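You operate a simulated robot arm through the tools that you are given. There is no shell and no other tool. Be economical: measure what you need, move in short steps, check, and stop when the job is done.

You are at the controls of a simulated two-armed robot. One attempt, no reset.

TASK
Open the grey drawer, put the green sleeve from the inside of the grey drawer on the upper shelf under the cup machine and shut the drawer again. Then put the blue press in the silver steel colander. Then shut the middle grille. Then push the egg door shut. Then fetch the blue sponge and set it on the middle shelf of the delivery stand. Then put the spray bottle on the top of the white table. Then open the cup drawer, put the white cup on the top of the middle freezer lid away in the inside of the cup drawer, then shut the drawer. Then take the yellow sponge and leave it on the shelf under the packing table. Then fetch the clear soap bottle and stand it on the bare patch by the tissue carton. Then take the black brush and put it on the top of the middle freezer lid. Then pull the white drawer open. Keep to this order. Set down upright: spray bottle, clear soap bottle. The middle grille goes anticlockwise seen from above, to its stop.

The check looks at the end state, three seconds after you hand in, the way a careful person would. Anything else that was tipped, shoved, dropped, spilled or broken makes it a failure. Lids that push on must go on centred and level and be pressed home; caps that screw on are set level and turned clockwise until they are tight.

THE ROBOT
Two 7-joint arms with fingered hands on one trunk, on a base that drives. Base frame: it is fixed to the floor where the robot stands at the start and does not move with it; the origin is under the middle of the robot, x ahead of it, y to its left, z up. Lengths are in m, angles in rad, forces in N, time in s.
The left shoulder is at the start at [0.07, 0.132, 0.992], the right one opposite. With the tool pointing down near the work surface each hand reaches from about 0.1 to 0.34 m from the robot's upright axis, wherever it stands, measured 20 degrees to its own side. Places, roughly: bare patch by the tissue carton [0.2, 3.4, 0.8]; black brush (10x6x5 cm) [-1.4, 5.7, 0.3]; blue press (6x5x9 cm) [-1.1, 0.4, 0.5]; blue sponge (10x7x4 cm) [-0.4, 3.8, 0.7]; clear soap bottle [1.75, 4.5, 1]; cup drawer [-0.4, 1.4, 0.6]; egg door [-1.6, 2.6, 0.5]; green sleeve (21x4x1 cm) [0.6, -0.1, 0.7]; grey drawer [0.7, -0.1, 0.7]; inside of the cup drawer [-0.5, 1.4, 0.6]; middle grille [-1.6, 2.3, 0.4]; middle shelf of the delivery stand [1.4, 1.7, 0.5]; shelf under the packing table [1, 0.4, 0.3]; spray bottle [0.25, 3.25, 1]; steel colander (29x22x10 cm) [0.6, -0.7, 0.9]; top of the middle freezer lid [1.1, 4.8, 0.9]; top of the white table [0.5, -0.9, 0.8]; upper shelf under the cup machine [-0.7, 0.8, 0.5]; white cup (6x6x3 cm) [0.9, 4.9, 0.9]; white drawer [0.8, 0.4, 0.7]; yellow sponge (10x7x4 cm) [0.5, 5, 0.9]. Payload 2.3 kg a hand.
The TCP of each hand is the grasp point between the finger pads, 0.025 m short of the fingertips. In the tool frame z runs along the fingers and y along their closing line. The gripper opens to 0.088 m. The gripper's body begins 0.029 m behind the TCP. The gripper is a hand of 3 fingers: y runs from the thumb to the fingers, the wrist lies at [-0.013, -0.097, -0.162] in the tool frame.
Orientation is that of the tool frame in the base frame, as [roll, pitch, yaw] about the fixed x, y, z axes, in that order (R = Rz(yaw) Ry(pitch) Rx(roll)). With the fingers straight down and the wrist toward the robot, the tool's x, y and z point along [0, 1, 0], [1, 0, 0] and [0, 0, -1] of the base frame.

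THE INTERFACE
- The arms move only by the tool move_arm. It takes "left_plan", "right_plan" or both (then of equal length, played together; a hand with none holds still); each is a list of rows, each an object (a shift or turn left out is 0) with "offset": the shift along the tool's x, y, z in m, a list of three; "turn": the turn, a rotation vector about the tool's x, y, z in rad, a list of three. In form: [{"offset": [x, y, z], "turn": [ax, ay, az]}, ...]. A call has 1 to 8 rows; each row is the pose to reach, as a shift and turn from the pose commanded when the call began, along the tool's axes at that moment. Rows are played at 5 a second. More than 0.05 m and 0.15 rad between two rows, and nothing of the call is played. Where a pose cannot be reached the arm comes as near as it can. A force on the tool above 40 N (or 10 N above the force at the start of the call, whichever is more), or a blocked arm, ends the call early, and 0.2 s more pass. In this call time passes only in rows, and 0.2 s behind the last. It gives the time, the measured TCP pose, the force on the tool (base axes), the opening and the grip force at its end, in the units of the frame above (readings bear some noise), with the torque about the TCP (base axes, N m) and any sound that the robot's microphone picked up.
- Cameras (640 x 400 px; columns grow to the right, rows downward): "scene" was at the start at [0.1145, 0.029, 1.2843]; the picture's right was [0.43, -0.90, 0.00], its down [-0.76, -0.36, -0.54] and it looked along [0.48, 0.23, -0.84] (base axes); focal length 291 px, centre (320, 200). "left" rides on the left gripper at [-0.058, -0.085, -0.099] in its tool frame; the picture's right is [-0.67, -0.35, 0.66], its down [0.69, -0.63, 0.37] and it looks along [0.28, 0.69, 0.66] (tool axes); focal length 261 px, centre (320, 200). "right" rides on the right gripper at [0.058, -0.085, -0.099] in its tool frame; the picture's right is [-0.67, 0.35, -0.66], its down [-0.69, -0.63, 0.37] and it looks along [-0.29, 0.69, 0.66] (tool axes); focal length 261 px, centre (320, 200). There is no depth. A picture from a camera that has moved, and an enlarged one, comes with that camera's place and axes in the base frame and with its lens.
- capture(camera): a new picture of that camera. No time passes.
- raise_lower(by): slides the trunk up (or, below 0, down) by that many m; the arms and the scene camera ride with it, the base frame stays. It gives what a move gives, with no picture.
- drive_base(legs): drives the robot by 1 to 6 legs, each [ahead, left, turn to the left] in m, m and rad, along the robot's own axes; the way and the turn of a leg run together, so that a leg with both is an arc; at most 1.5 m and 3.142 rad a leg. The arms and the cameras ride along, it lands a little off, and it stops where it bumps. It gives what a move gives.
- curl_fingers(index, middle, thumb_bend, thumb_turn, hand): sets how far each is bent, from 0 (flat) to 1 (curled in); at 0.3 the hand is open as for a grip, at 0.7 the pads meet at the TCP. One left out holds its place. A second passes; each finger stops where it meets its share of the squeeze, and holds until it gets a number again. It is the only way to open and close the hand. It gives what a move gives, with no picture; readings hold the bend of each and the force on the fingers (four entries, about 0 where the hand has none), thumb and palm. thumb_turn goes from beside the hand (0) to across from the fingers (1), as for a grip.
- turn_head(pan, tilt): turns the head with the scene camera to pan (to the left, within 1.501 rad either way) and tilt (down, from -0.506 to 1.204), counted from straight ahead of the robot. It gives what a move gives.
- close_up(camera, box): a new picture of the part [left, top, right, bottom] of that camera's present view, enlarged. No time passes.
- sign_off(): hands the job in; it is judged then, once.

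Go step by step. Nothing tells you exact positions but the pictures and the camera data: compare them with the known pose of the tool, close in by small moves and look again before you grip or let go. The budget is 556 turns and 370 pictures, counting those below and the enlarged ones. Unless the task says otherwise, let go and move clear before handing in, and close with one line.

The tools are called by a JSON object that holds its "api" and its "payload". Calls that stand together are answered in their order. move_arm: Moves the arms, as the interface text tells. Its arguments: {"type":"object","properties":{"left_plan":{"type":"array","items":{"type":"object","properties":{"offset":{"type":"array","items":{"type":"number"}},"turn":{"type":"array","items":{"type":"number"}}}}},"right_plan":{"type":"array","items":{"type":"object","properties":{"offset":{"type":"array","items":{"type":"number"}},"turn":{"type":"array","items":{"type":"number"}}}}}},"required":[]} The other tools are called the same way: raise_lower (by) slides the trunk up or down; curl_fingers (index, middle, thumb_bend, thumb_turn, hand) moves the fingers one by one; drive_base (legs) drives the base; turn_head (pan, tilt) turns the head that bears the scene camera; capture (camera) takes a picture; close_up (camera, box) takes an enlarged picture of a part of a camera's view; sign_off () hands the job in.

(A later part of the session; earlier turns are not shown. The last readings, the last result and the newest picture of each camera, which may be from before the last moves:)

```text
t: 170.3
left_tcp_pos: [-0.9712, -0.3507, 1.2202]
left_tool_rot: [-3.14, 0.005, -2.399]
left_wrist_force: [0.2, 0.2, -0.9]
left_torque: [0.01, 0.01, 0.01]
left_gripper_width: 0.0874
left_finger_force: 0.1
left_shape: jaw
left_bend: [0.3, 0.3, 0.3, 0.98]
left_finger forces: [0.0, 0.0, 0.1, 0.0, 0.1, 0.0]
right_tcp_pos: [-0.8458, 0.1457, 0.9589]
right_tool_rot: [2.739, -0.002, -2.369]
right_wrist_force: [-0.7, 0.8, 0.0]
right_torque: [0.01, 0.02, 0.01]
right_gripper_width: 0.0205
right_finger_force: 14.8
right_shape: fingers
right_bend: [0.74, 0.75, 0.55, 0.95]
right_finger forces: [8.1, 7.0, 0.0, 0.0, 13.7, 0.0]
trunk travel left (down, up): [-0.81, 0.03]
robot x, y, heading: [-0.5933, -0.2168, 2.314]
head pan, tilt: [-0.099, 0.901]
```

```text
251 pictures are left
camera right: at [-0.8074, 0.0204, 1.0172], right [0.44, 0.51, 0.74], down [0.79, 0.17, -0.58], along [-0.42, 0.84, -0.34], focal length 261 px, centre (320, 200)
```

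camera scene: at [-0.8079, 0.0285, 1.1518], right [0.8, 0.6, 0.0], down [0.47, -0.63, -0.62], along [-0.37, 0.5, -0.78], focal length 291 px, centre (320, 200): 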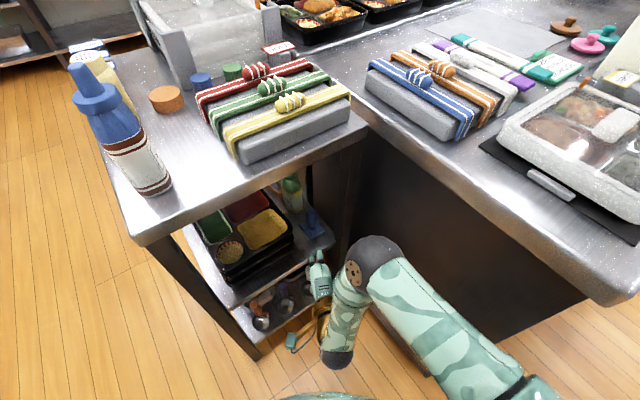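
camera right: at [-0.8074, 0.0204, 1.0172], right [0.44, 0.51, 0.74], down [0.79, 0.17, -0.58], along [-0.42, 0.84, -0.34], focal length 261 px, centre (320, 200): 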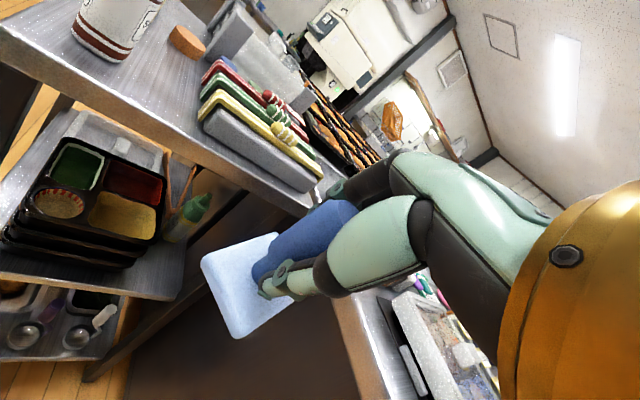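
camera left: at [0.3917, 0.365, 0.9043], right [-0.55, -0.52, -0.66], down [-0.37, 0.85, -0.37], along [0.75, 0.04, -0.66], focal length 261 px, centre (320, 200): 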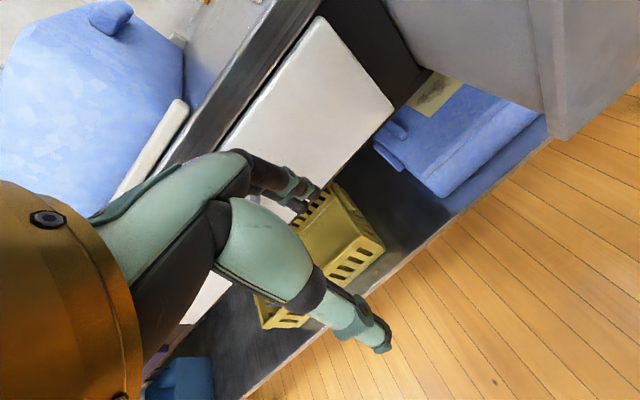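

{"api": "drive_base", "payload": {"legs": [[0, 0, -1.3], [0, 0, -1.32], [0.4, -0.12, 0]]}}

{"api": "turn_head", "payload": {"pan": -0.05, "tilt": 0.7}}

{"api": "capture", "payload": {"camera": "scene"}}

{"api": "capture", "payload": {"camera": "right"}}

```text
t: 179.5
left_tcp_pos: [0.0181, -0.1716, 1.2218]
left_tool_rot: [3.14, 0.003, 1.227]
left_wrist_force: [0.5, 0.5, 0.0]
left_torque: [0.01, -0.02, -0.01]
left_gripper_width: 0.0875
left_finger_force: 0.1
left_shape: jaw
left_bend: [0.3, 0.3, 0.3, 0.98]
left_finger forces: [0.0, 0.0, 0.0, 0.0, 0.0, 0.1]
right_tcp_pos: [0.1369, -0.6686, 0.9584]
right_tool_rot: [2.737, -0.002, 1.255]
right_wrist_force: [0.3, -0.1, -0.9]
right_torque: [-0.03, 0.0, -0.01]
right_gripper_width: 0.0202
right_finger_force: 13.5
right_shape: fingers
right_bend: [0.74, 0.75, 0.55, 0.95]
right_finger forces: [7.3, 6.7, 0.0, 0.0, 12.6, 0.0]
trunk travel left (down, up): [-0.81, 0.03]
robot x, y, heading: [-0.259, -0.469, -0.346]
head pan, tilt: [-0.099, 0.901]
```

```text
t: 180.2
left_tcp_pos: [0.0177, -0.1727, 1.2212]
left_tool_rot: [-3.141, 0.003, 1.228]
left_wrist_force: [-1.0, -1.0, 0.2]
left_torque: [-0.01, 0.02, 0.02]
left_gripper_width: 0.0879
left_finger_force: 0.1
left_shape: jaw
left_bend: [0.3, 0.3, 0.3, 0.98]
left_finger forces: [0.0, 0.1, 0.1, 0.1, 0.0, 0.1]
right_tcp_pos: [0.1379, -0.6706, 0.9576]
right_tool_rot: [2.739, -0.002, 1.252]
right_wrist_force: [-0.6, 0.0, 0.1]
right_torque: [-0.03, 0.01, -0.02]
right_gripper_width: 0.0201
right_finger_force: 13.8
right_shape: fingers
right_bend: [0.74, 0.75, 0.55, 0.95]
right_finger forces: [7.4, 6.7, 0.1, 0.0, 12.7, 0.1]
trunk travel left (down, up): [-0.81, 0.03]
robot x, y, heading: [-0.252, -0.4671, -0.343]
head pan, tilt: [-0.051, 0.7]
```

```text
250 pictures are left
camera scene: at [-0.1262, -0.5176, 1.5679], right [-0.38, -0.92, 0.0], down [-0.6, 0.25, -0.76], along [0.71, -0.29, -0.64], focal length 291 px, centre (320, 200)
```

scene: 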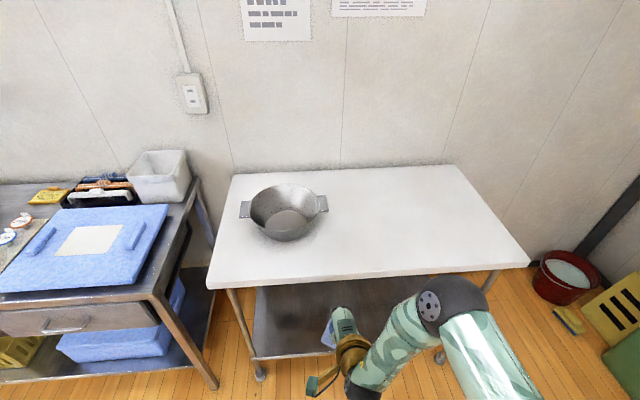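

```text
249 pictures are left
camera right: at [0.0431, -0.5793, 1.0171], right [-0.15, -0.66, 0.74], down [-0.63, -0.52, -0.58], along [0.77, -0.55, -0.34], focal length 261 px, centre (320, 200)
```

right: 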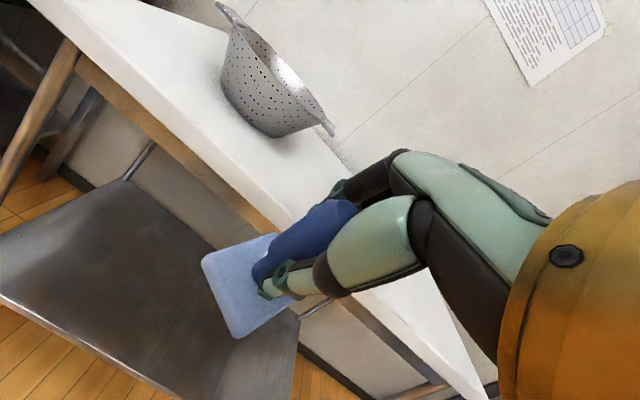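

{"api": "move_arm", "payload": {"right_plan": [{"offset": [0, 0.02, -0.04]}, {"offset": [0, 0.028, -0.064]}]}}

{"api": "drive_base", "payload": {"legs": [[0, 0.135, 0.03], [0.3, 0, 0]]}}

{"api": "capture", "payload": {"camera": "scene"}}

{"api": "capture", "payload": {"camera": "right"}}

```text
t: 180.8
left_tcp_pos: [0.0171, -0.1728, 1.2225]
left_tool_rot: [3.141, 0.003, 1.228]
left_wrist_force: [-0.6, -0.4, -0.6]
left_torque: [-0.01, -0.01, -0.07]
left_gripper_width: 0.088
left_finger_force: 0.1
left_shape: jaw
left_bend: [0.3, 0.3, 0.3, 0.98]
left_finger forces: [0.0, 0.1, 0.0, 0.0, 0.0, 0.1]
right_tcp_pos: [0.1377, -0.6739, 1.0285]
right_tool_rot: [2.737, -0.002, 1.254]
right_wrist_force: [-0.6, 0.2, -0.8]
right_torque: [0.0, -0.03, -0.01]
right_gripper_width: 0.0201
right_finger_force: 13.1
right_shape: fingers
right_bend: [0.74, 0.76, 0.55, 0.95]
right_finger forces: [7.3, 6.3, 0.0, 0.0, 12.5, 0.0]
trunk travel left (down, up): [-0.81, 0.03]
robot x, y, heading: [-0.2529, -0.4707, -0.345]
head pan, tilt: [-0.051, 0.7]
```

```text
t: 183.7
left_tcp_pos: [0.3342, -0.1286, 1.222]
left_tool_rot: [3.14, 0.002, 1.255]
left_wrist_force: [-1.0, -0.6, 0.4]
left_torque: [0.0, 0.01, 0.01]
left_gripper_width: 0.0876
left_finger_force: 0.1
left_shape: jaw
left_bend: [0.3, 0.3, 0.3, 0.98]
left_finger forces: [0.1, 0.0, 0.1, 0.1, 0.0, 0.1]
right_tcp_pos: [0.4688, -0.6267, 1.0298]
right_tool_rot: [2.736, -0.001, 1.282]
right_wrist_force: [-0.2, 0.3, -0.9]
right_torque: [0.01, -0.01, -0.02]
right_gripper_width: 0.0202
right_finger_force: 12.8
right_shape: fingers
right_bend: [0.74, 0.76, 0.55, 0.95]
right_finger forces: [7.4, 6.3, 0.0, 0.0, 12.6, 0.1]
trunk travel left (down, up): [-0.81, 0.03]
robot x, y, heading: [0.0714, -0.4292, -0.313]
head pan, tilt: [-0.051, 0.7]
```

```text
248 pictures are left
camera scene: at [0.1986, -0.4771, 1.5683], right [-0.36, -0.93, 0.0], down [-0.6, 0.23, -0.77], along [0.72, -0.27, -0.64], focal length 291 px, centre (320, 200)
```

scene: 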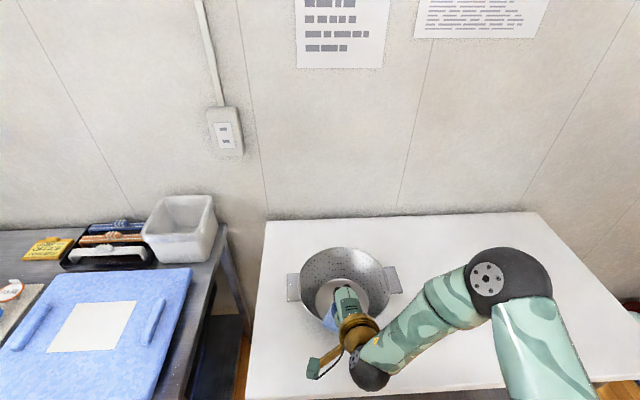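

```text
247 pictures are left
camera right: at [0.3715, -0.5376, 1.0883], right [-0.13, -0.66, 0.74], down [-0.61, -0.53, -0.59], along [0.78, -0.53, -0.33], focal length 261 px, centre (320, 200)
```

right: 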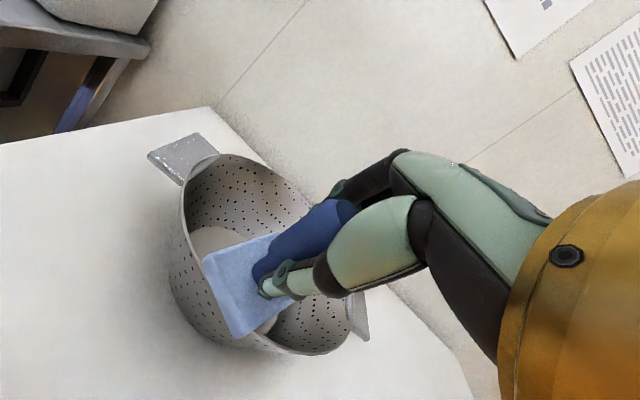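

{"api": "drive_base", "payload": {"legs": [[0.07, 0, 0]]}}

{"api": "move_arm", "payload": {"right_plan": [{"offset": [-0.012, 0.036, 0.015]}, {"offset": [-0.025, 0.0735, 0.0315]}]}}

{"api": "capture", "payload": {"camera": "scene"}}

{"api": "capture", "payload": {"camera": "right"}}

```text
t: 184.8
left_tcp_pos: [0.3935, -0.1478, 1.224]
left_tool_rot: [3.135, 0.004, 1.259]
left_wrist_force: [0.1, -0.1, 0.0]
left_torque: [-0.01, 0.02, 0.01]
left_gripper_width: 0.0877
left_finger_force: 0.2
left_shape: jaw
left_bend: [0.3, 0.3, 0.3, 0.98]
left_finger forces: [0.0, 0.0, 0.0, 0.0, 0.0, 0.0]
right_tcp_pos: [0.5307, -0.6435, 1.0318]
right_tool_rot: [2.728, -0.002, 1.289]
right_wrist_force: [-0.5, 0.2, -0.6]
right_torque: [-0.01, -0.01, -0.06]
right_gripper_width: 0.0199
right_finger_force: 13.3
right_shape: fingers
right_bend: [0.74, 0.76, 0.55, 0.95]
right_finger forces: [7.4, 6.3, 0.0, 0.0, 12.7, 0.0]
trunk travel left (down, up): [-0.81, 0.03]
robot x, y, heading: [0.1368, -0.4516, -0.315]
head pan, tilt: [-0.051, 0.7]
```

```text
t: 185.3
left_tcp_pos: [0.3997, -0.1506, 1.2227]
left_tool_rot: [3.141, 0.002, 1.258]
left_wrist_force: [-0.1, -0.5, 0.2]
left_torque: [0.0, -0.01, 0.0]
left_gripper_width: 0.0873
left_finger_force: 0.1
left_shape: jaw
left_bend: [0.3, 0.3, 0.3, 0.98]
left_finger forces: [0.1, 0.0, 0.0, 0.1, 0.0, 0.0]
right_tcp_pos: [0.6071, -0.6954, 1.0312]
right_tool_rot: [2.738, -0.004, 1.286]
right_wrist_force: [0.3, -0.5, -0.6]
right_torque: [0.0, 0.0, 0.01]
right_gripper_width: 0.0201
right_finger_force: 13.1
right_shape: fingers
right_bend: [0.74, 0.76, 0.55, 0.95]
right_finger forces: [7.6, 5.9, 0.1, 0.0, 12.6, 0.0]
trunk travel left (down, up): [-0.81, 0.03]
robot x, y, heading: [0.1385, -0.455, -0.314]
head pan, tilt: [-0.051, 0.7]
```

```text
246 pictures are left
camera scene: at [0.2653, -0.4999, 1.5682], right [-0.35, -0.93, 0.0], down [-0.6, 0.23, -0.77], along [0.72, -0.27, -0.64], focal length 291 px, centre (320, 200)
```

scene: 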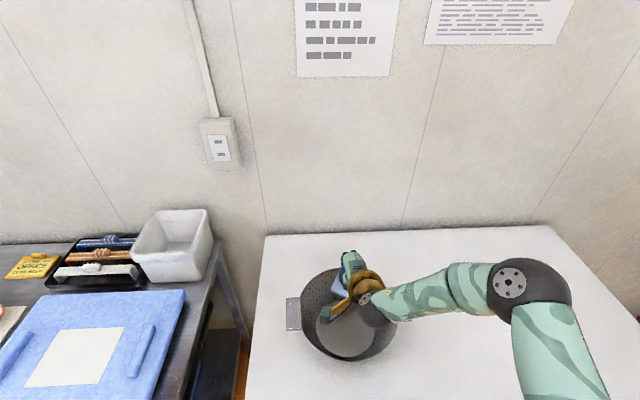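

```text
245 pictures are left
camera right: at [0.5083, -0.6076, 1.0892], right [-0.13, -0.66, 0.74], down [-0.61, -0.53, -0.59], along [0.78, -0.52, -0.33], focal length 261 px, centre (320, 200)
```

right: 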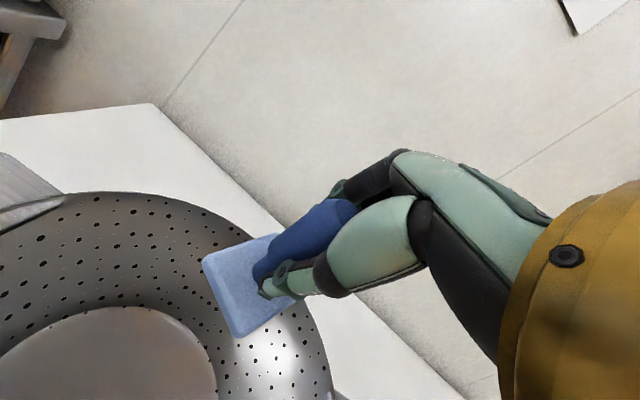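

{"api": "raise_lower", "payload": {"by": -0.09}}

{"api": "capture", "payload": {"camera": "right"}}

{"api": "close_up", "payload": {"camera": "scene", "box": [240, 210, 440, 400]}}

```text
t: 186.6
left_tcp_pos: [0.4019, -0.1512, 1.1324]
left_tool_rot: [-3.141, 0.003, 1.261]
left_wrist_force: [-0.1, 0.3, -0.1]
left_torque: [0.0, 0.02, 0.01]
left_gripper_width: 0.0878
left_finger_force: 0.0
left_shape: jaw
left_bend: [0.3, 0.3, 0.3, 0.98]
left_finger forces: [0.0, 0.0, 0.0, 0.0, 0.0, 0.0]
right_tcp_pos: [0.6077, -0.695, 0.9403]
right_tool_rot: [2.738, -0.002, 1.285]
right_wrist_force: [-0.7, 0.8, 0.1]
right_torque: [0.03, 0.02, -0.01]
right_gripper_width: 0.0203
right_finger_force: 13.8
right_shape: fingers
right_bend: [0.74, 0.76, 0.55, 0.95]
right_finger forces: [7.9, 6.1, 0.1, 0.0, 13.4, 0.1]
trunk travel left (down, up): [-0.72, 0.12]
robot x, y, heading: [0.1378, -0.4497, -0.314]
head pan, tilt: [-0.051, 0.7]
```

```text
244 pictures are left
camera right: at [0.5091, -0.6068, 0.9988], right [-0.13, -0.66, 0.74], down [-0.61, -0.53, -0.59], along [0.78, -0.53, -0.34], focal length 261 px, centre (320, 200)
```

right: 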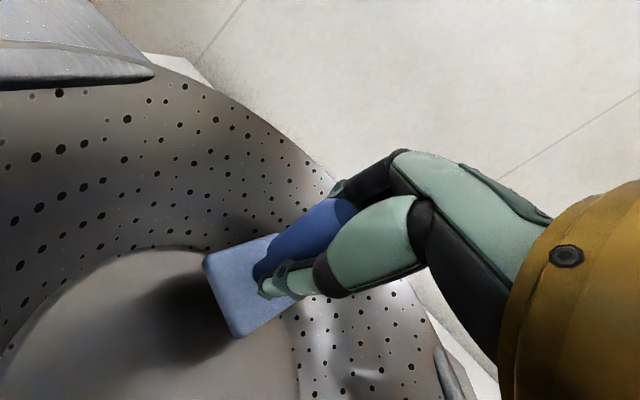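

```text
2.11 times, centred on (340, 305) of scene
camera zoom: at [0.2668, -0.4992, 1.478], right [-0.35, -0.94, 0.0], down [-0.6, 0.23, -0.76], along [0.72, -0.27, -0.64], focal length 613 px, centre (278, -21)
```

zoom: 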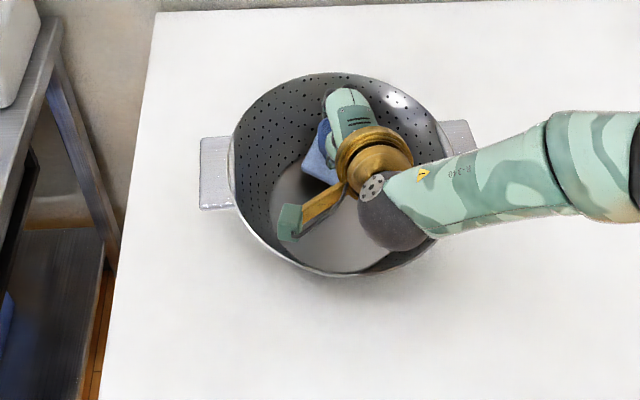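

{"api": "move_arm", "payload": {"right_plan": [{"offset": [0.003, -0.0276, -0.012]}, {"offset": [0.003, -0.0414, 0.02]}]}}

{"api": "capture", "payload": {"camera": "right"}}

```text
t: 187.2
left_tcp_pos: [0.3993, -0.1509, 1.1337]
left_tool_rot: [3.14, 0.004, 1.256]
left_wrist_force: [0.5, 0.0, 0.9]
left_torque: [0.02, 0.01, -0.02]
left_gripper_width: 0.0875
left_finger_force: 0.1
left_shape: jaw
left_bend: [0.3, 0.3, 0.3, 0.98]
left_finger forces: [0.0, 0.1, 0.0, 0.0, 0.1, 0.1]
right_tcp_pos: [0.579, -0.6827, 0.9092]
right_tool_rot: [2.724, -0.001, 1.28]
right_wrist_force: [8.8, -9.6, 26.0]
right_torque: [0.15, 0.04, -0.04]
right_gripper_width: 0.0183
right_finger_force: 18.9
right_shape: fingers
right_bend: [0.74, 0.76, 0.6, 0.96]
right_finger forces: [17.2, 10.8, 0.0, 0.0, 9.8, 0.1]
trunk travel left (down, up): [-0.72, 0.12]
robot x, y, heading: [0.1379, -0.454, -0.312]
head pan, tilt: [-0.051, 0.7]
```

```text
242 pictures are left
camera right: at [0.4802, -0.5943, 0.9665], right [-0.14, -0.66, 0.74], down [-0.6, -0.53, -0.59], along [0.78, -0.53, -0.32], focal length 261 px, centre (320, 200)
```

right: 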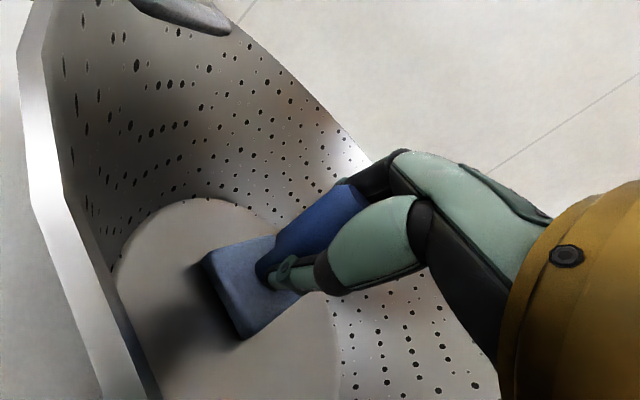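

{"api": "move_arm", "payload": {"right_plan": [{"offset": [0, 0.001, -0.004]}]}}

{"api": "curl_fingers", "payload": {"hand": "right", "index": 0.5, "middle": 0.5, "thumb_bend": 0.4}}

{"api": "capture", "payload": {"camera": "right"}}

```text
t: 187.6
left_tcp_pos: [0.3995, -0.15, 1.132]
left_tool_rot: [3.141, 0.004, 1.258]
left_wrist_force: [1.0, -0.4, 0.1]
left_torque: [0.03, 0.01, -0.01]
left_gripper_width: 0.0878
left_finger_force: 0.0
left_shape: jaw
left_bend: [0.3, 0.3, 0.3, 0.98]
left_finger forces: [0.1, 0.0, 0.0, 0.1, 0.0, 0.0]
right_tcp_pos: [0.5769, -0.682, 0.9096]
right_tool_rot: [2.734, -0.003, 1.286]
right_wrist_force: [6.6, -7.4, 20.5]
right_torque: [0.09, 0.04, -0.06]
right_gripper_width: 0.0183
right_finger_force: 18.0
right_shape: fingers
right_bend: [0.74, 0.76, 0.6, 0.96]
right_finger forces: [15.7, 9.5, 0.0, 0.0, 11.0, 0.0]
trunk travel left (down, up): [-0.72, 0.12]
robot x, y, heading: [0.1364, -0.4539, -0.313]
head pan, tilt: [-0.051, 0.7]
```

```text
t: 188.6
left_tcp_pos: [0.401, -0.1497, 1.1324]
left_tool_rot: [3.141, 0.002, 1.258]
left_wrist_force: [-1.5, 0.3, 0.4]
left_torque: [-0.02, 0.0, 0.01]
left_gripper_width: 0.0877
left_finger_force: 0.1
left_shape: jaw
left_bend: [0.3, 0.3, 0.3, 0.98]
left_finger forces: [0.1, 0.0, 0.0, 0.0, 0.0, 0.1]
right_tcp_pos: [0.5781, -0.6806, 0.9088]
right_tool_rot: [2.739, 0.0, 1.286]
right_wrist_force: [-0.3, -0.8, 2.9]
right_torque: [0.06, -0.01, -0.05]
right_gripper_width: 0.053
right_finger_force: 1.4
right_shape: fingers
right_bend: [0.49, 0.5, 0.4, 0.97]
right_finger forces: [1.8, 0.0, 0.0, 0.1, 0.4, 0.0]
trunk travel left (down, up): [-0.72, 0.12]
robot x, y, heading: [0.1352, -0.4507, -0.313]
head pan, tilt: [-0.051, 0.7]
```

```text
241 pictures are left
camera right: at [0.4796, -0.5933, 0.9669], right [-0.13, -0.66, 0.74], down [-0.61, -0.53, -0.58], along [0.78, -0.52, -0.34], focal length 261 px, centre (320, 200)
```

right: 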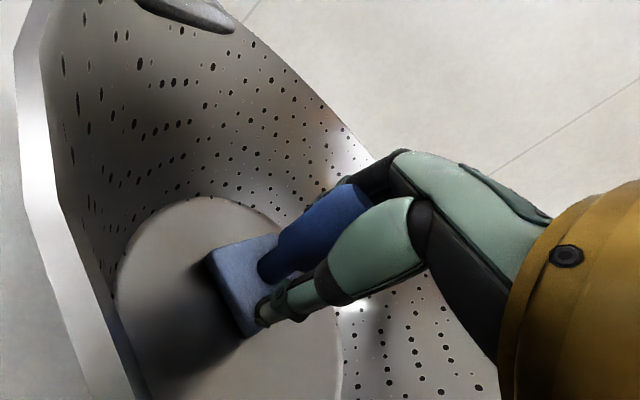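

{"api": "curl_fingers", "payload": {"hand": "right", "index": 0.35, "middle": 0.35, "thumb_bend": 0.3}}

{"api": "move_arm", "payload": {"right_plan": [{"offset": [0, 0.016, -0.037]}, {"offset": [0, 0.032, -0.074]}, {"offset": [0, 0.04, -0.1]}]}}

{"api": "capture", "payload": {"camera": "right"}}

{"api": "close_up", "payload": {"camera": "scene", "box": [240, 210, 440, 400]}}

```text
t: 189.6
left_tcp_pos: [0.4011, -0.1501, 1.1315]
left_tool_rot: [-3.141, 0.004, 1.259]
left_wrist_force: [-0.5, 0.2, -0.9]
left_torque: [0.02, 0.01, -0.01]
left_gripper_width: 0.0876
left_finger_force: 0.0
left_shape: jaw
left_bend: [0.3, 0.3, 0.3, 0.98]
left_finger forces: [0.1, 0.1, 0.0, 0.0, 0.0, 0.0]
right_tcp_pos: [0.5785, -0.6802, 0.909]
right_tool_rot: [2.738, -0.002, 1.285]
right_wrist_force: [-0.7, 0.3, -0.3]
right_torque: [0.02, -0.01, -0.05]
right_gripper_width: 0.0791
right_finger_force: 0.1
right_shape: fingers
right_bend: [0.35, 0.35, 0.3, 0.98]
right_finger forces: [0.1, 0.0, 0.0, 0.1, 0.0, 0.1]
trunk travel left (down, up): [-0.72, 0.12]
robot x, y, heading: [0.139, -0.4513, -0.311]
head pan, tilt: [-0.051, 0.7]
```

```text
t: 190.4
left_tcp_pos: [0.4005, -0.1496, 1.1317]
left_tool_rot: [-3.141, 0.004, 1.259]
left_wrist_force: [-0.9, -0.3, -0.2]
left_torque: [0.03, 0.02, 0.0]
left_gripper_width: 0.0876
left_finger_force: 0.0
left_shape: jaw
left_bend: [0.3, 0.3, 0.3, 0.98]
left_finger forces: [0.1, 0.0, 0.0, 0.1, 0.0, 0.0]
right_tcp_pos: [0.5751, -0.6836, 1.0162]
right_tool_rot: [2.736, -0.001, 1.288]
right_wrist_force: [0.0, -0.2, -0.2]
right_torque: [-0.01, -0.01, -0.02]
right_gripper_width: 0.0791
right_finger_force: 0.0
right_shape: fingers
right_bend: [0.35, 0.35, 0.3, 0.98]
right_finger forces: [0.0, 0.0, 0.1, 0.1, 0.1, 0.0]
trunk travel left (down, up): [-0.72, 0.12]
robot x, y, heading: [0.1368, -0.4536, -0.311]
head pan, tilt: [-0.051, 0.7]
```

```text
240 pictures are left
camera right: at [0.4776, -0.5955, 1.0761], right [-0.13, -0.66, 0.74], down [-0.61, -0.53, -0.59], along [0.78, -0.53, -0.33], focal length 261 px, centre (320, 200)
```

right: 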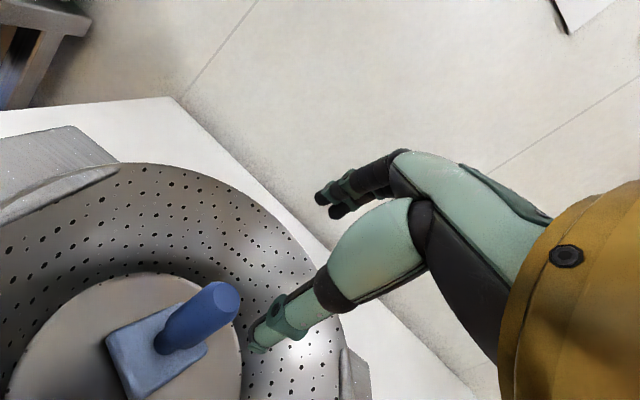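

```text
2.11 times, centred on (340, 305) of scene
camera zoom: at [0.2668, -0.499, 1.478], right [-0.35, -0.94, 0.0], down [-0.6, 0.23, -0.77], along [0.72, -0.27, -0.64], focal length 613 px, centre (278, -21)
```

zoom: 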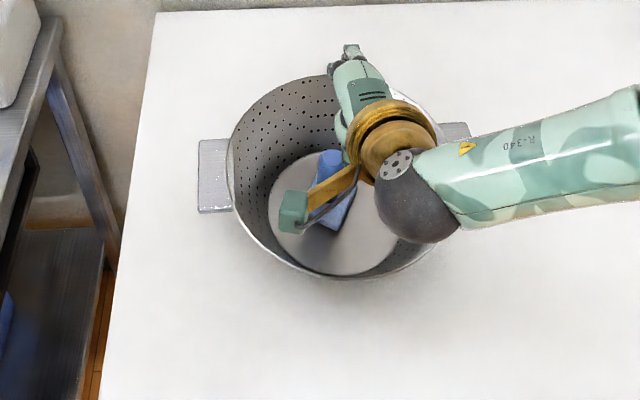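

{"api": "drive_base", "payload": {"legs": [[-0.45, 0, 0], [0, 0, 1.5], [0, 0, 1.3]]}}

{"api": "turn_head", "payload": {"pan": 0.0, "tilt": 0.3}}

{"api": "capture", "payload": {"camera": "scene"}}

```text
t: 200.0
left_tcp_pos: [-0.6544, -0.4957, 1.1328]
left_tool_rot: [-3.141, 0.004, -2.256]
left_wrist_force: [-0.3, 0.2, 0.6]
left_torque: [0.02, 0.02, 0.01]
left_gripper_width: 0.0877
left_finger_force: 0.2
left_shape: jaw
left_bend: [0.3, 0.3, 0.3, 0.98]
left_finger forces: [0.0, 0.0, 0.0, 0.0, 0.0, 0.0]
right_tcp_pos: [-0.622, 0.0638, 1.0166]
right_tool_rot: [2.739, -0.001, -2.228]
right_wrist_force: [-0.4, 0.0, -0.6]
right_torque: [0.01, -0.01, 0.02]
right_gripper_width: 0.0792
right_finger_force: 0.1
right_shape: fingers
right_bend: [0.35, 0.35, 0.3, 0.98]
right_finger forces: [0.0, 0.0, 0.1, 0.1, 0.0, 0.0]
trunk travel left (down, up): [-0.72, 0.12]
robot x, y, heading: [-0.2985, -0.3077, 2.455]
head pan, tilt: [-0.051, 0.7]
```

```text
t: 200.9
left_tcp_pos: [-0.6544, -0.4958, 1.132]
left_tool_rot: [3.141, 0.004, -2.256]
left_wrist_force: [-0.1, -0.8, -0.3]
left_torque: [-0.01, 0.02, -0.02]
left_gripper_width: 0.0879
left_finger_force: 0.1
left_shape: jaw
left_bend: [0.3, 0.3, 0.3, 0.98]
left_finger forces: [0.1, 0.0, 0.1, 0.1, 0.0, 0.0]
right_tcp_pos: [-0.6222, 0.0648, 1.0166]
right_tool_rot: [2.738, -0.002, -2.228]
right_wrist_force: [0.1, -0.7, 0.1]
right_torque: [-0.01, 0.03, -0.01]
right_gripper_width: 0.0792
right_finger_force: 0.0
right_shape: fingers
right_bend: [0.35, 0.35, 0.3, 0.98]
right_finger forces: [0.0, 0.0, 0.0, 0.0, 0.0, 0.0]
trunk travel left (down, up): [-0.72, 0.12]
robot x, y, heading: [-0.2969, -0.3086, 2.457]
head pan, tilt: [0.0, 0.3]
```

```text
238 pictures are left
camera scene: at [-0.4093, -0.2193, 1.5141], right [0.63, 0.77, 0.0], down [0.23, -0.19, -0.95], along [-0.74, 0.6, -0.3], focal length 291 px, centre (320, 200)
```

scene: 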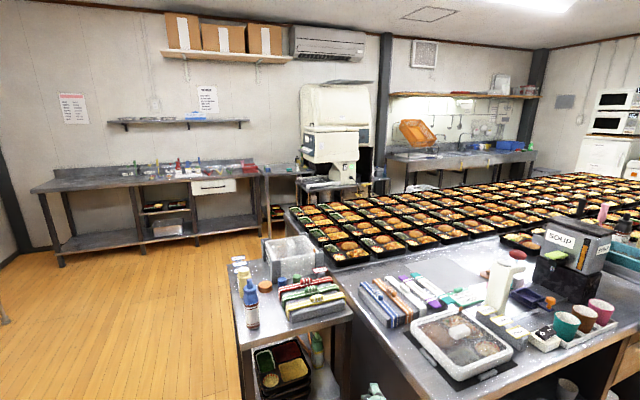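

{"api": "drive_base", "payload": {"legs": [[0, 0.62, 0], [0.31, 0, 0.37], [1.4, 0, 0]]}}

{"api": "turn_head", "payload": {"pan": -1.2, "tilt": 0.45}}

{"api": "capture", "payload": {"camera": "scene"}}

```text
t: 212.6
left_tcp_pos: [-2.5438, -0.571, 1.1319]
left_tool_rot: [-3.141, 0.004, -1.848]
left_wrist_force: [-0.7, 0.5, 0.5]
left_torque: [0.01, 0.0, -0.01]
left_gripper_width: 0.0876
left_finger_force: 0.1
left_shape: jaw
left_bend: [0.3, 0.3, 0.3, 0.98]
left_finger forces: [0.0, 0.0, 0.0, 0.0, 0.0, 0.1]
right_tcp_pos: [-2.7368, -0.0433, 1.017]
right_tool_rot: [2.738, -0.002, -1.822]
right_wrist_force: [0.7, 0.0, -0.2]
right_torque: [0.02, 0.04, -0.02]
right_gripper_width: 0.079
right_finger_force: 0.0
right_shape: fingers
right_bend: [0.35, 0.35, 0.3, 0.98]
right_finger forces: [0.1, 0.0, 0.1, 0.1, 0.1, 0.0]
trunk travel left (down, up): [-0.72, 0.12]
robot x, y, heading: [-2.2941, -0.2612, 2.869]
head pan, tilt: [0.0, 0.3]
```

```text
t: 214.0
left_tcp_pos: [-2.5455, -0.5708, 1.1318]
left_tool_rot: [-3.141, 0.003, -1.85]
left_wrist_force: [-0.2, -0.8, -0.2]
left_torque: [-0.01, 0.01, 0.02]
left_gripper_width: 0.0879
left_finger_force: 0.1
left_shape: jaw
left_bend: [0.3, 0.3, 0.3, 0.98]
left_finger forces: [0.0, 0.0, 0.0, 0.0, 0.1, 0.1]
right_tcp_pos: [-2.7376, -0.045, 1.0162]
right_tool_rot: [2.739, -0.001, -1.821]
right_wrist_force: [0.2, -0.1, 1.0]
right_torque: [0.0, -0.03, -0.01]
right_gripper_width: 0.0794
right_finger_force: 0.0
right_shape: fingers
right_bend: [0.35, 0.35, 0.3, 0.98]
right_finger forces: [0.0, 0.0, 0.0, 0.0, 0.0, 0.1]
trunk travel left (down, up): [-0.72, 0.12]
robot x, y, heading: [-2.2948, -0.2624, 2.865]
head pan, tilt: [-1.201, 0.45]
```

```text
237 pictures are left
camera scene: at [-2.3484, -0.1552, 1.5002], right [1.0, 0.09, 0.0], down [0.04, -0.43, -0.9], along [-0.08, 0.9, -0.44], focal length 291 px, centre (320, 200)
```

scene: 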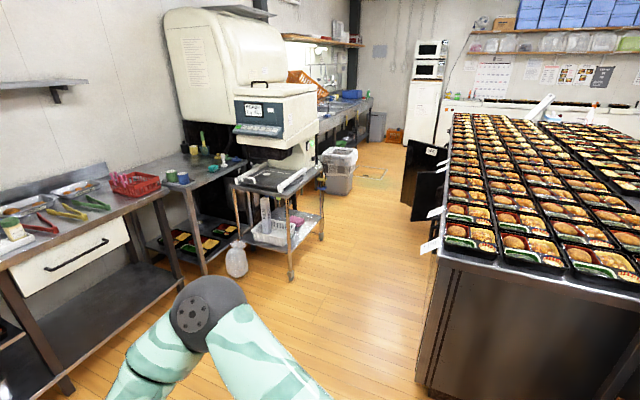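

{"api": "close_up", "payload": {"camera": "scene", "box": [340, 100, 500, 280]}}

```text
2.22 times, centred on (420, 190) of scene
camera zoom: at [-2.3484, -0.1552, 1.5002], right [1.0, 0.09, 0.0], down [0.04, -0.43, -0.9], along [-0.08, 0.9, -0.44], focal length 647 px, centre (98, 222)
```

zoom: 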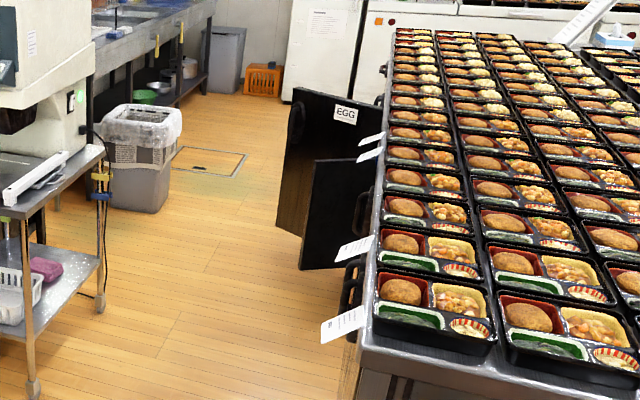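

{"api": "drive_base", "payload": {"legs": [[0, 0, -1.6], [0.3, 0.45, 0], [0.75, 0, 0]]}}

{"api": "turn_head", "payload": {"pan": -0.35, "tilt": 0.6}}

{"api": "capture", "payload": {"camera": "scene"}}

```text
t: 224.6
left_tcp_pos: [-2.6813, 1.1243, 1.1317]
left_tool_rot: [3.14, 0.004, 2.802]
left_wrist_force: [0.2, -0.2, 0.9]
left_torque: [0.01, 0.0, 0.01]
left_gripper_width: 0.0879
left_finger_force: 0.1
left_shape: jaw
left_bend: [0.3, 0.3, 0.3, 0.98]
left_finger forces: [0.0, 0.1, 0.1, 0.1, 0.0, 0.0]
right_tcp_pos: [-2.1435, 1.284, 1.0172]
right_tool_rot: [2.737, -0.002, 2.831]
right_wrist_force: [0.9, 0.6, 0.3]
right_torque: [0.0, -0.03, 0.02]
right_gripper_width: 0.0792
right_finger_force: 0.1
right_shape: fingers
right_bend: [0.35, 0.35, 0.3, 0.98]
right_finger forces: [0.0, 0.0, 0.0, 0.1, 0.1, 0.1]
trunk travel left (down, up): [-0.72, 0.12]
robot x, y, heading: [-2.3829, 0.8538, 1.232]
head pan, tilt: [-1.201, 0.45]
```

```text
t: 225.7
left_tcp_pos: [-2.6807, 1.1251, 1.131]
left_tool_rot: [3.141, 0.003, 2.801]
left_wrist_force: [-0.1, 0.1, 0.3]
left_torque: [0.02, 0.05, -0.04]
left_gripper_width: 0.0876
left_finger_force: 0.0
left_shape: jaw
left_bend: [0.3, 0.3, 0.3, 0.98]
left_finger forces: [0.0, 0.0, 0.1, 0.1, 0.0, 0.1]
right_tcp_pos: [-2.1433, 1.284, 1.0166]
right_tool_rot: [2.738, -0.001, 2.83]
right_wrist_force: [0.3, -0.4, -0.8]
right_torque: [-0.01, -0.03, 0.01]
right_gripper_width: 0.0793
right_finger_force: 0.0
right_shape: fingers
right_bend: [0.35, 0.35, 0.3, 0.98]
right_finger forces: [0.1, 0.0, 0.0, 0.1, 0.0, 0.2]
trunk travel left (down, up): [-0.72, 0.12]
robot x, y, heading: [-2.3823, 0.857, 1.23]
head pan, tilt: [-0.351, 0.6]
```

```text
235 pictures are left
camera scene: at [-2.3115, 0.9684, 1.4867], right [0.77, -0.64, 0.0], down [-0.36, -0.44, -0.83], along [0.53, 0.64, -0.56], focal length 291 px, centre (320, 200)
```

scene: 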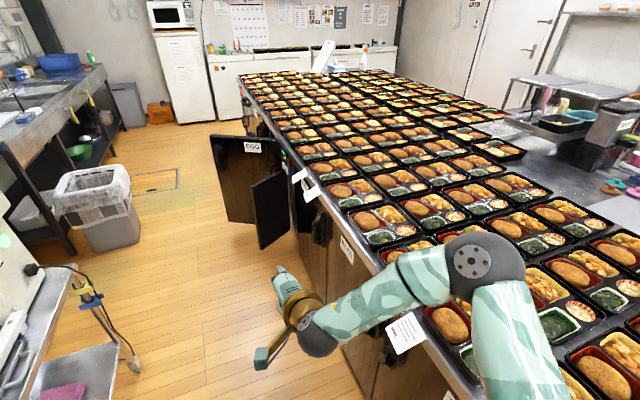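

{"api": "close_up", "payload": {"camera": "scene", "box": [190, 110, 370, 280]}}

```text
2.35 times, centred on (280, 195) of scene
camera zoom: at [-2.3115, 0.9684, 1.4867], right [0.77, -0.64, 0.0], down [-0.36, -0.44, -0.83], along [0.53, 0.64, -0.56], focal length 685 px, centre (414, 212)
```

zoom: 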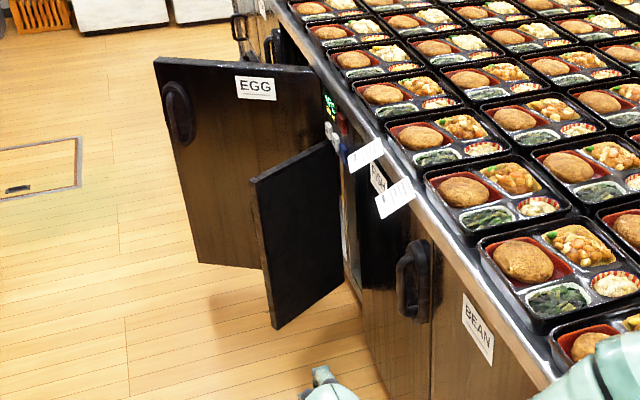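

{"api": "drive_base", "payload": {"legs": [[0, 0.25, 0], [0, 0, -1.54], [0, 0.8, 0], [0, 0.7, 0]]}}

{"api": "turn_head", "payload": {"pan": 0.15, "tilt": 0.85}}

{"api": "capture", "payload": {"camera": "scene"}}

```text
t: 238.7
left_tcp_pos: [-1.9033, 2.6977, 1.1321]
left_tool_rot: [-3.14, 0.004, 1.266]
left_wrist_force: [-0.7, 0.8, 0.3]
left_torque: [-0.01, 0.01, 0.01]
left_gripper_width: 0.0873
left_finger_force: 0.1
left_shape: jaw
left_bend: [0.3, 0.3, 0.3, 0.98]
left_finger forces: [0.1, 0.0, 0.0, 0.0, 0.1, 0.0]
right_tcp_pos: [-1.7261, 2.1656, 1.0158]
right_tool_rot: [2.739, -0.003, 1.293]
right_wrist_force: [0.0, -0.1, 0.3]
right_torque: [0.02, -0.02, 0.0]
right_gripper_width: 0.0791
right_finger_force: 0.0
right_shape: fingers
right_bend: [0.35, 0.35, 0.3, 0.98]
right_finger forces: [0.0, 0.0, 0.1, 0.0, 0.0, 0.0]
trunk travel left (down, up): [-0.72, 0.12]
robot x, y, heading: [-2.1641, 2.3905, -0.307]
head pan, tilt: [-0.351, 0.6]
```

```text
t: 239.6
left_tcp_pos: [-1.902, 2.6984, 1.1324]
left_tool_rot: [-3.141, 0.003, 1.265]
left_wrist_force: [-0.2, 0.3, 0.4]
left_torque: [0.0, 0.01, -0.02]
left_gripper_width: 0.0876
left_finger_force: 0.1
left_shape: jaw
left_bend: [0.3, 0.3, 0.3, 0.98]
left_finger forces: [0.1, 0.0, 0.0, 0.1, 0.2, 0.0]
right_tcp_pos: [-1.7264, 2.166, 1.017]
right_tool_rot: [2.739, -0.002, 1.293]
right_wrist_force: [0.0, -0.8, -0.4]
right_torque: [-0.05, -0.01, 0.02]
right_gripper_width: 0.079
right_finger_force: 0.1
right_shape: fingers
right_bend: [0.35, 0.35, 0.3, 0.98]
right_finger forces: [0.0, 0.1, 0.0, 0.1, 0.0, 0.0]
trunk travel left (down, up): [-0.72, 0.12]
robot x, y, heading: [-2.1641, 2.3922, -0.303]
head pan, tilt: [0.15, 0.85]
```

```text
233 pictures are left
camera scene: at [-2.0375, 2.3655, 1.4658], right [-0.16, -0.99, 0.0], down [-0.74, 0.12, -0.66], along [0.65, -0.1, -0.75], focal length 291 px, centre (320, 200)
```

scene: 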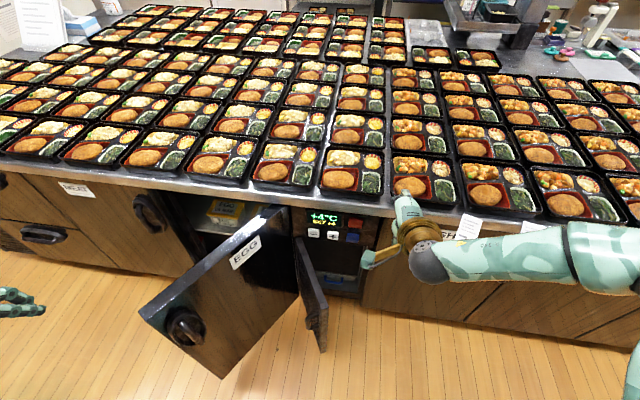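

{"api": "curl_fingers", "payload": {"hand": "right", "index": 0.75, "middle": 0.75, "thumb_bend": 0.7}}

{"api": "drive_base", "payload": {"legs": [[0, 0.27, 0]]}}

{"api": "raise_lower", "payload": {"by": -0.35}}

{"api": "capture", "payload": {"camera": "scene"}}

{"api": "capture", "payload": {"camera": "right"}}

```text
t: 240.6
left_tcp_pos: [-1.9029, 2.6972, 1.131]
left_tool_rot: [3.141, 0.002, 1.264]
left_wrist_force: [-0.1, 0.4, 0.3]
left_torque: [0.02, -0.02, 0.01]
left_gripper_width: 0.0879
left_finger_force: 0.1
left_shape: jaw
left_bend: [0.3, 0.3, 0.3, 0.98]
left_finger forces: [0.1, 0.1, 0.0, 0.1, 0.0, 0.1]
right_tcp_pos: [-1.7256, 2.1656, 1.0177]
right_tool_rot: [2.739, -0.001, 1.292]
right_wrist_force: [-0.5, -0.4, -0.2]
right_torque: [-0.03, 0.0, 0.02]
right_gripper_width: 0.0
right_finger_force: 0.0
right_shape: fingers
right_bend: [0.75, 0.75, 0.68, 0.98]
right_finger forces: [0.0, 0.0, 0.0, 0.0, 0.0, 0.0]
trunk travel left (down, up): [-0.72, 0.12]
robot x, y, heading: [-2.1624, 2.396, -0.304]
head pan, tilt: [0.15, 0.85]
```

```text
t: 242.6
left_tcp_pos: [-1.8197, 2.954, 1.1334]
left_tool_rot: [-3.141, 0.001, 1.257]
left_wrist_force: [0.0, -0.1, -0.1]
left_torque: [0.03, -0.02, 0.0]
left_gripper_width: 0.0878
left_finger_force: 0.1
left_shape: jaw
left_bend: [0.3, 0.3, 0.3, 0.98]
left_finger forces: [0.0, 0.1, 0.0, 0.0, 0.0, 0.0]
right_tcp_pos: [-1.645, 2.4206, 1.0173]
right_tool_rot: [2.738, -0.003, 1.284]
right_wrist_force: [-0.4, 0.3, -0.2]
right_torque: [0.0, 0.0, -0.02]
right_gripper_width: 0.0
right_finger_force: 0.0
right_shape: fingers
right_bend: [0.75, 0.75, 0.68, 0.98]
right_finger forces: [0.1, 0.1, 0.0, 0.1, 0.0, 0.0]
trunk travel left (down, up): [-0.72, 0.12]
robot x, y, heading: [-2.0811, 2.6547, -0.309]
head pan, tilt: [0.15, 0.85]
```

```text
t: 246.0
left_tcp_pos: [-1.8179, 2.9557, 0.7821]
left_tool_rot: [-3.14, 0.003, 1.257]
left_wrist_force: [-0.5, 0.2, 0.1]
left_torque: [-0.01, 0.0, -0.01]
left_gripper_width: 0.0878
left_finger_force: 0.1
left_shape: jaw
left_bend: [0.3, 0.3, 0.3, 0.98]
left_finger forces: [0.0, 0.0, 0.1, 0.1, 0.0, 0.0]
right_tcp_pos: [-1.6454, 2.4221, 0.6677]
right_tool_rot: [2.737, -0.002, 1.284]
right_wrist_force: [-0.1, 0.1, 0.3]
right_torque: [0.0, 0.0, 0.02]
right_gripper_width: 0.0001
right_finger_force: 0.0
right_shape: fingers
right_bend: [0.75, 0.75, 0.68, 0.98]
right_finger forces: [0.0, 0.0, 0.0, 0.1, 0.1, 0.1]
trunk travel left (down, up): [-0.37, 0.47]
robot x, y, heading: [-2.0838, 2.6561, -0.312]
head pan, tilt: [0.15, 0.85]
```

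```text
232 pictures are left
camera scene: at [-1.9549, 2.6244, 1.1158], right [-0.16, -0.99, 0.0], down [-0.74, 0.12, -0.66], along [0.65, -0.11, -0.75], focal length 291 px, centre (320, 200)
```

scene: 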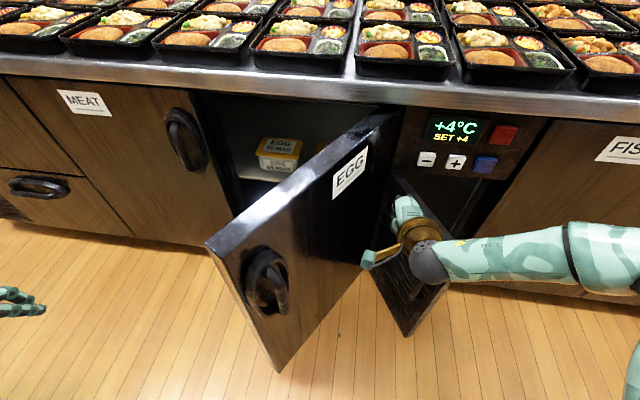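

```text
231 pictures are left
camera right: at [-1.7419, 2.5102, 0.7257], right [-0.13, -0.66, 0.74], down [-0.61, -0.53, -0.59], along [0.78, -0.53, -0.34], focal length 261 px, centre (320, 200)
```

right: 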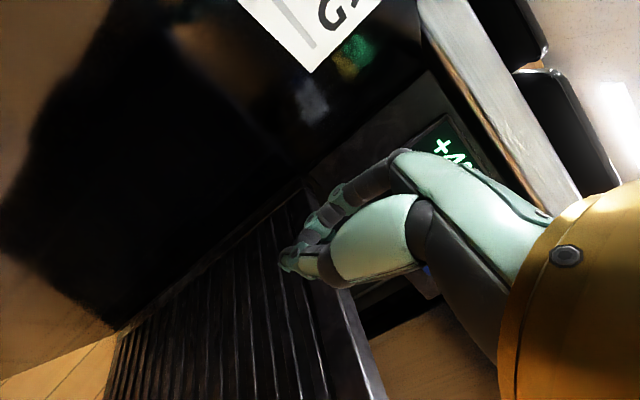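

{"api": "raise_lower", "payload": {"by": -0.17}}

{"api": "capture", "payload": {"camera": "right"}}

{"api": "capture", "payload": {"camera": "scene"}}

```text
t: 247.9
left_tcp_pos: [-1.8185, 2.9567, 0.6107]
left_tool_rot: [3.141, 0.002, 1.257]
left_wrist_force: [-0.9, -0.1, -0.2]
left_torque: [0.01, 0.0, -0.01]
left_gripper_width: 0.0877
left_finger_force: 0.0
left_shape: jaw
left_bend: [0.3, 0.3, 0.3, 0.98]
left_finger forces: [0.0, 0.0, 0.1, 0.0, 0.1, 0.1]
right_tcp_pos: [-1.6441, 2.4235, 0.4973]
right_tool_rot: [2.738, -0.001, 1.285]
right_wrist_force: [-0.5, -0.1, 0.6]
right_torque: [0.03, -0.02, 0.0]
right_gripper_width: 0.0
right_finger_force: 0.1
right_shape: fingers
right_bend: [0.75, 0.75, 0.68, 0.98]
right_finger forces: [0.0, 0.0, 0.0, 0.0, 0.0, 0.0]
trunk travel left (down, up): [-0.2, 0.64]
robot x, y, heading: [-2.0807, 2.6541, -0.315]
head pan, tilt: [0.15, 0.85]
```

```text
230 pictures are left
camera right: at [-1.7419, 2.5102, 0.5557], right [-0.13, -0.66, 0.74], down [-0.61, -0.53, -0.59], along [0.78, -0.53, -0.34], focal length 261 px, centre (320, 200)
```

right: 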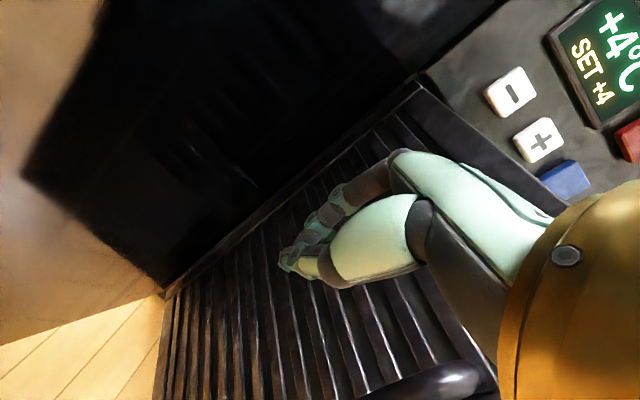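

```text
229 pictures are left
camera scene: at [-1.9549, 2.6244, 0.9458], right [-0.16, -0.99, 0.0], down [-0.74, 0.12, -0.66], along [0.65, -0.11, -0.75], focal length 291 px, centre (320, 200)
```

scene: 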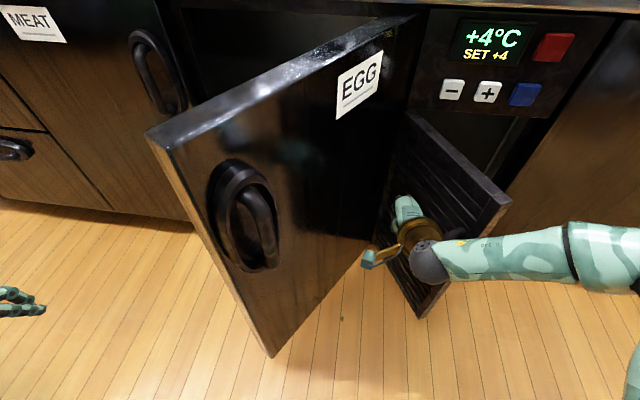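

{"api": "drive_base", "payload": {"legs": [[0, -0.15, 0]]}}

{"api": "capture", "payload": {"camera": "scene"}}

{"api": "capture", "payload": {"camera": "right"}}

```text
t: 249.3
left_tcp_pos: [-1.8617, 2.8118, 0.6106]
left_tool_rot: [-3.14, 0.006, 1.254]
left_wrist_force: [-0.1, 0.5, 0.4]
left_torque: [0.03, -0.02, 0.04]
left_gripper_width: 0.0875
left_finger_force: 0.0
left_shape: jaw
left_bend: [0.3, 0.3, 0.3, 0.98]
left_finger forces: [0.0, 0.1, 0.0, 0.1, 0.0, 0.1]
right_tcp_pos: [-1.6902, 2.279, 0.4967]
right_tool_rot: [2.739, 0.0, 1.284]
right_wrist_force: [25.0, 9.7, 3.0]
right_torque: [0.08, -0.06, 0.37]
right_gripper_width: 0.0
right_finger_force: 13.4
right_shape: fingers
right_bend: [0.74, 0.62, 0.7, 0.97]
right_finger forces: [9.0, 16.1, 0.0, 0.0, 1.5, 0.0]
trunk travel left (down, up): [-0.2, 0.64]
robot x, y, heading: [-2.1313, 2.5085, -0.322]
head pan, tilt: [0.15, 0.85]
```

```text
228 pictures are left
camera scene: at [-1.9986, 2.4819, 0.9454], right [-0.16, -0.99, 0.0], down [-0.74, 0.12, -0.66], along [0.65, -0.11, -0.75], focal length 291 px, centre (320, 200)
```

scene: 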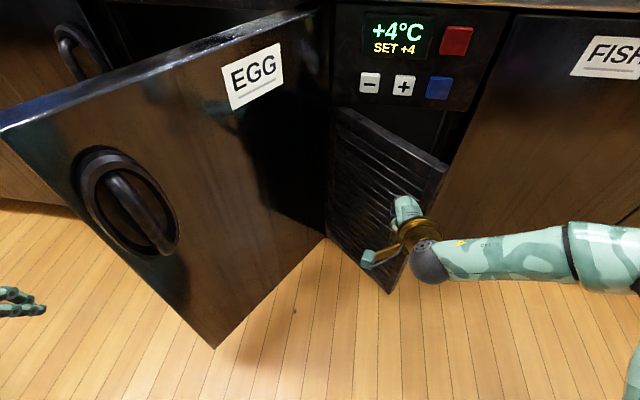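

```text
227 pictures are left
camera right: at [-1.7871, 2.3667, 0.5553], right [-0.13, -0.66, 0.74], down [-0.61, -0.53, -0.58], along [0.78, -0.53, -0.34], focal length 261 px, centre (320, 200)
```

right: 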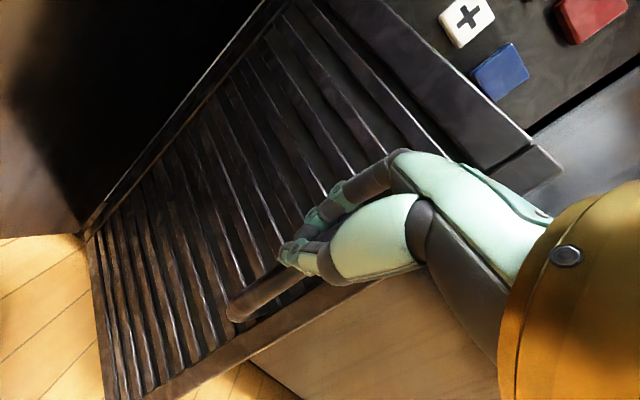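

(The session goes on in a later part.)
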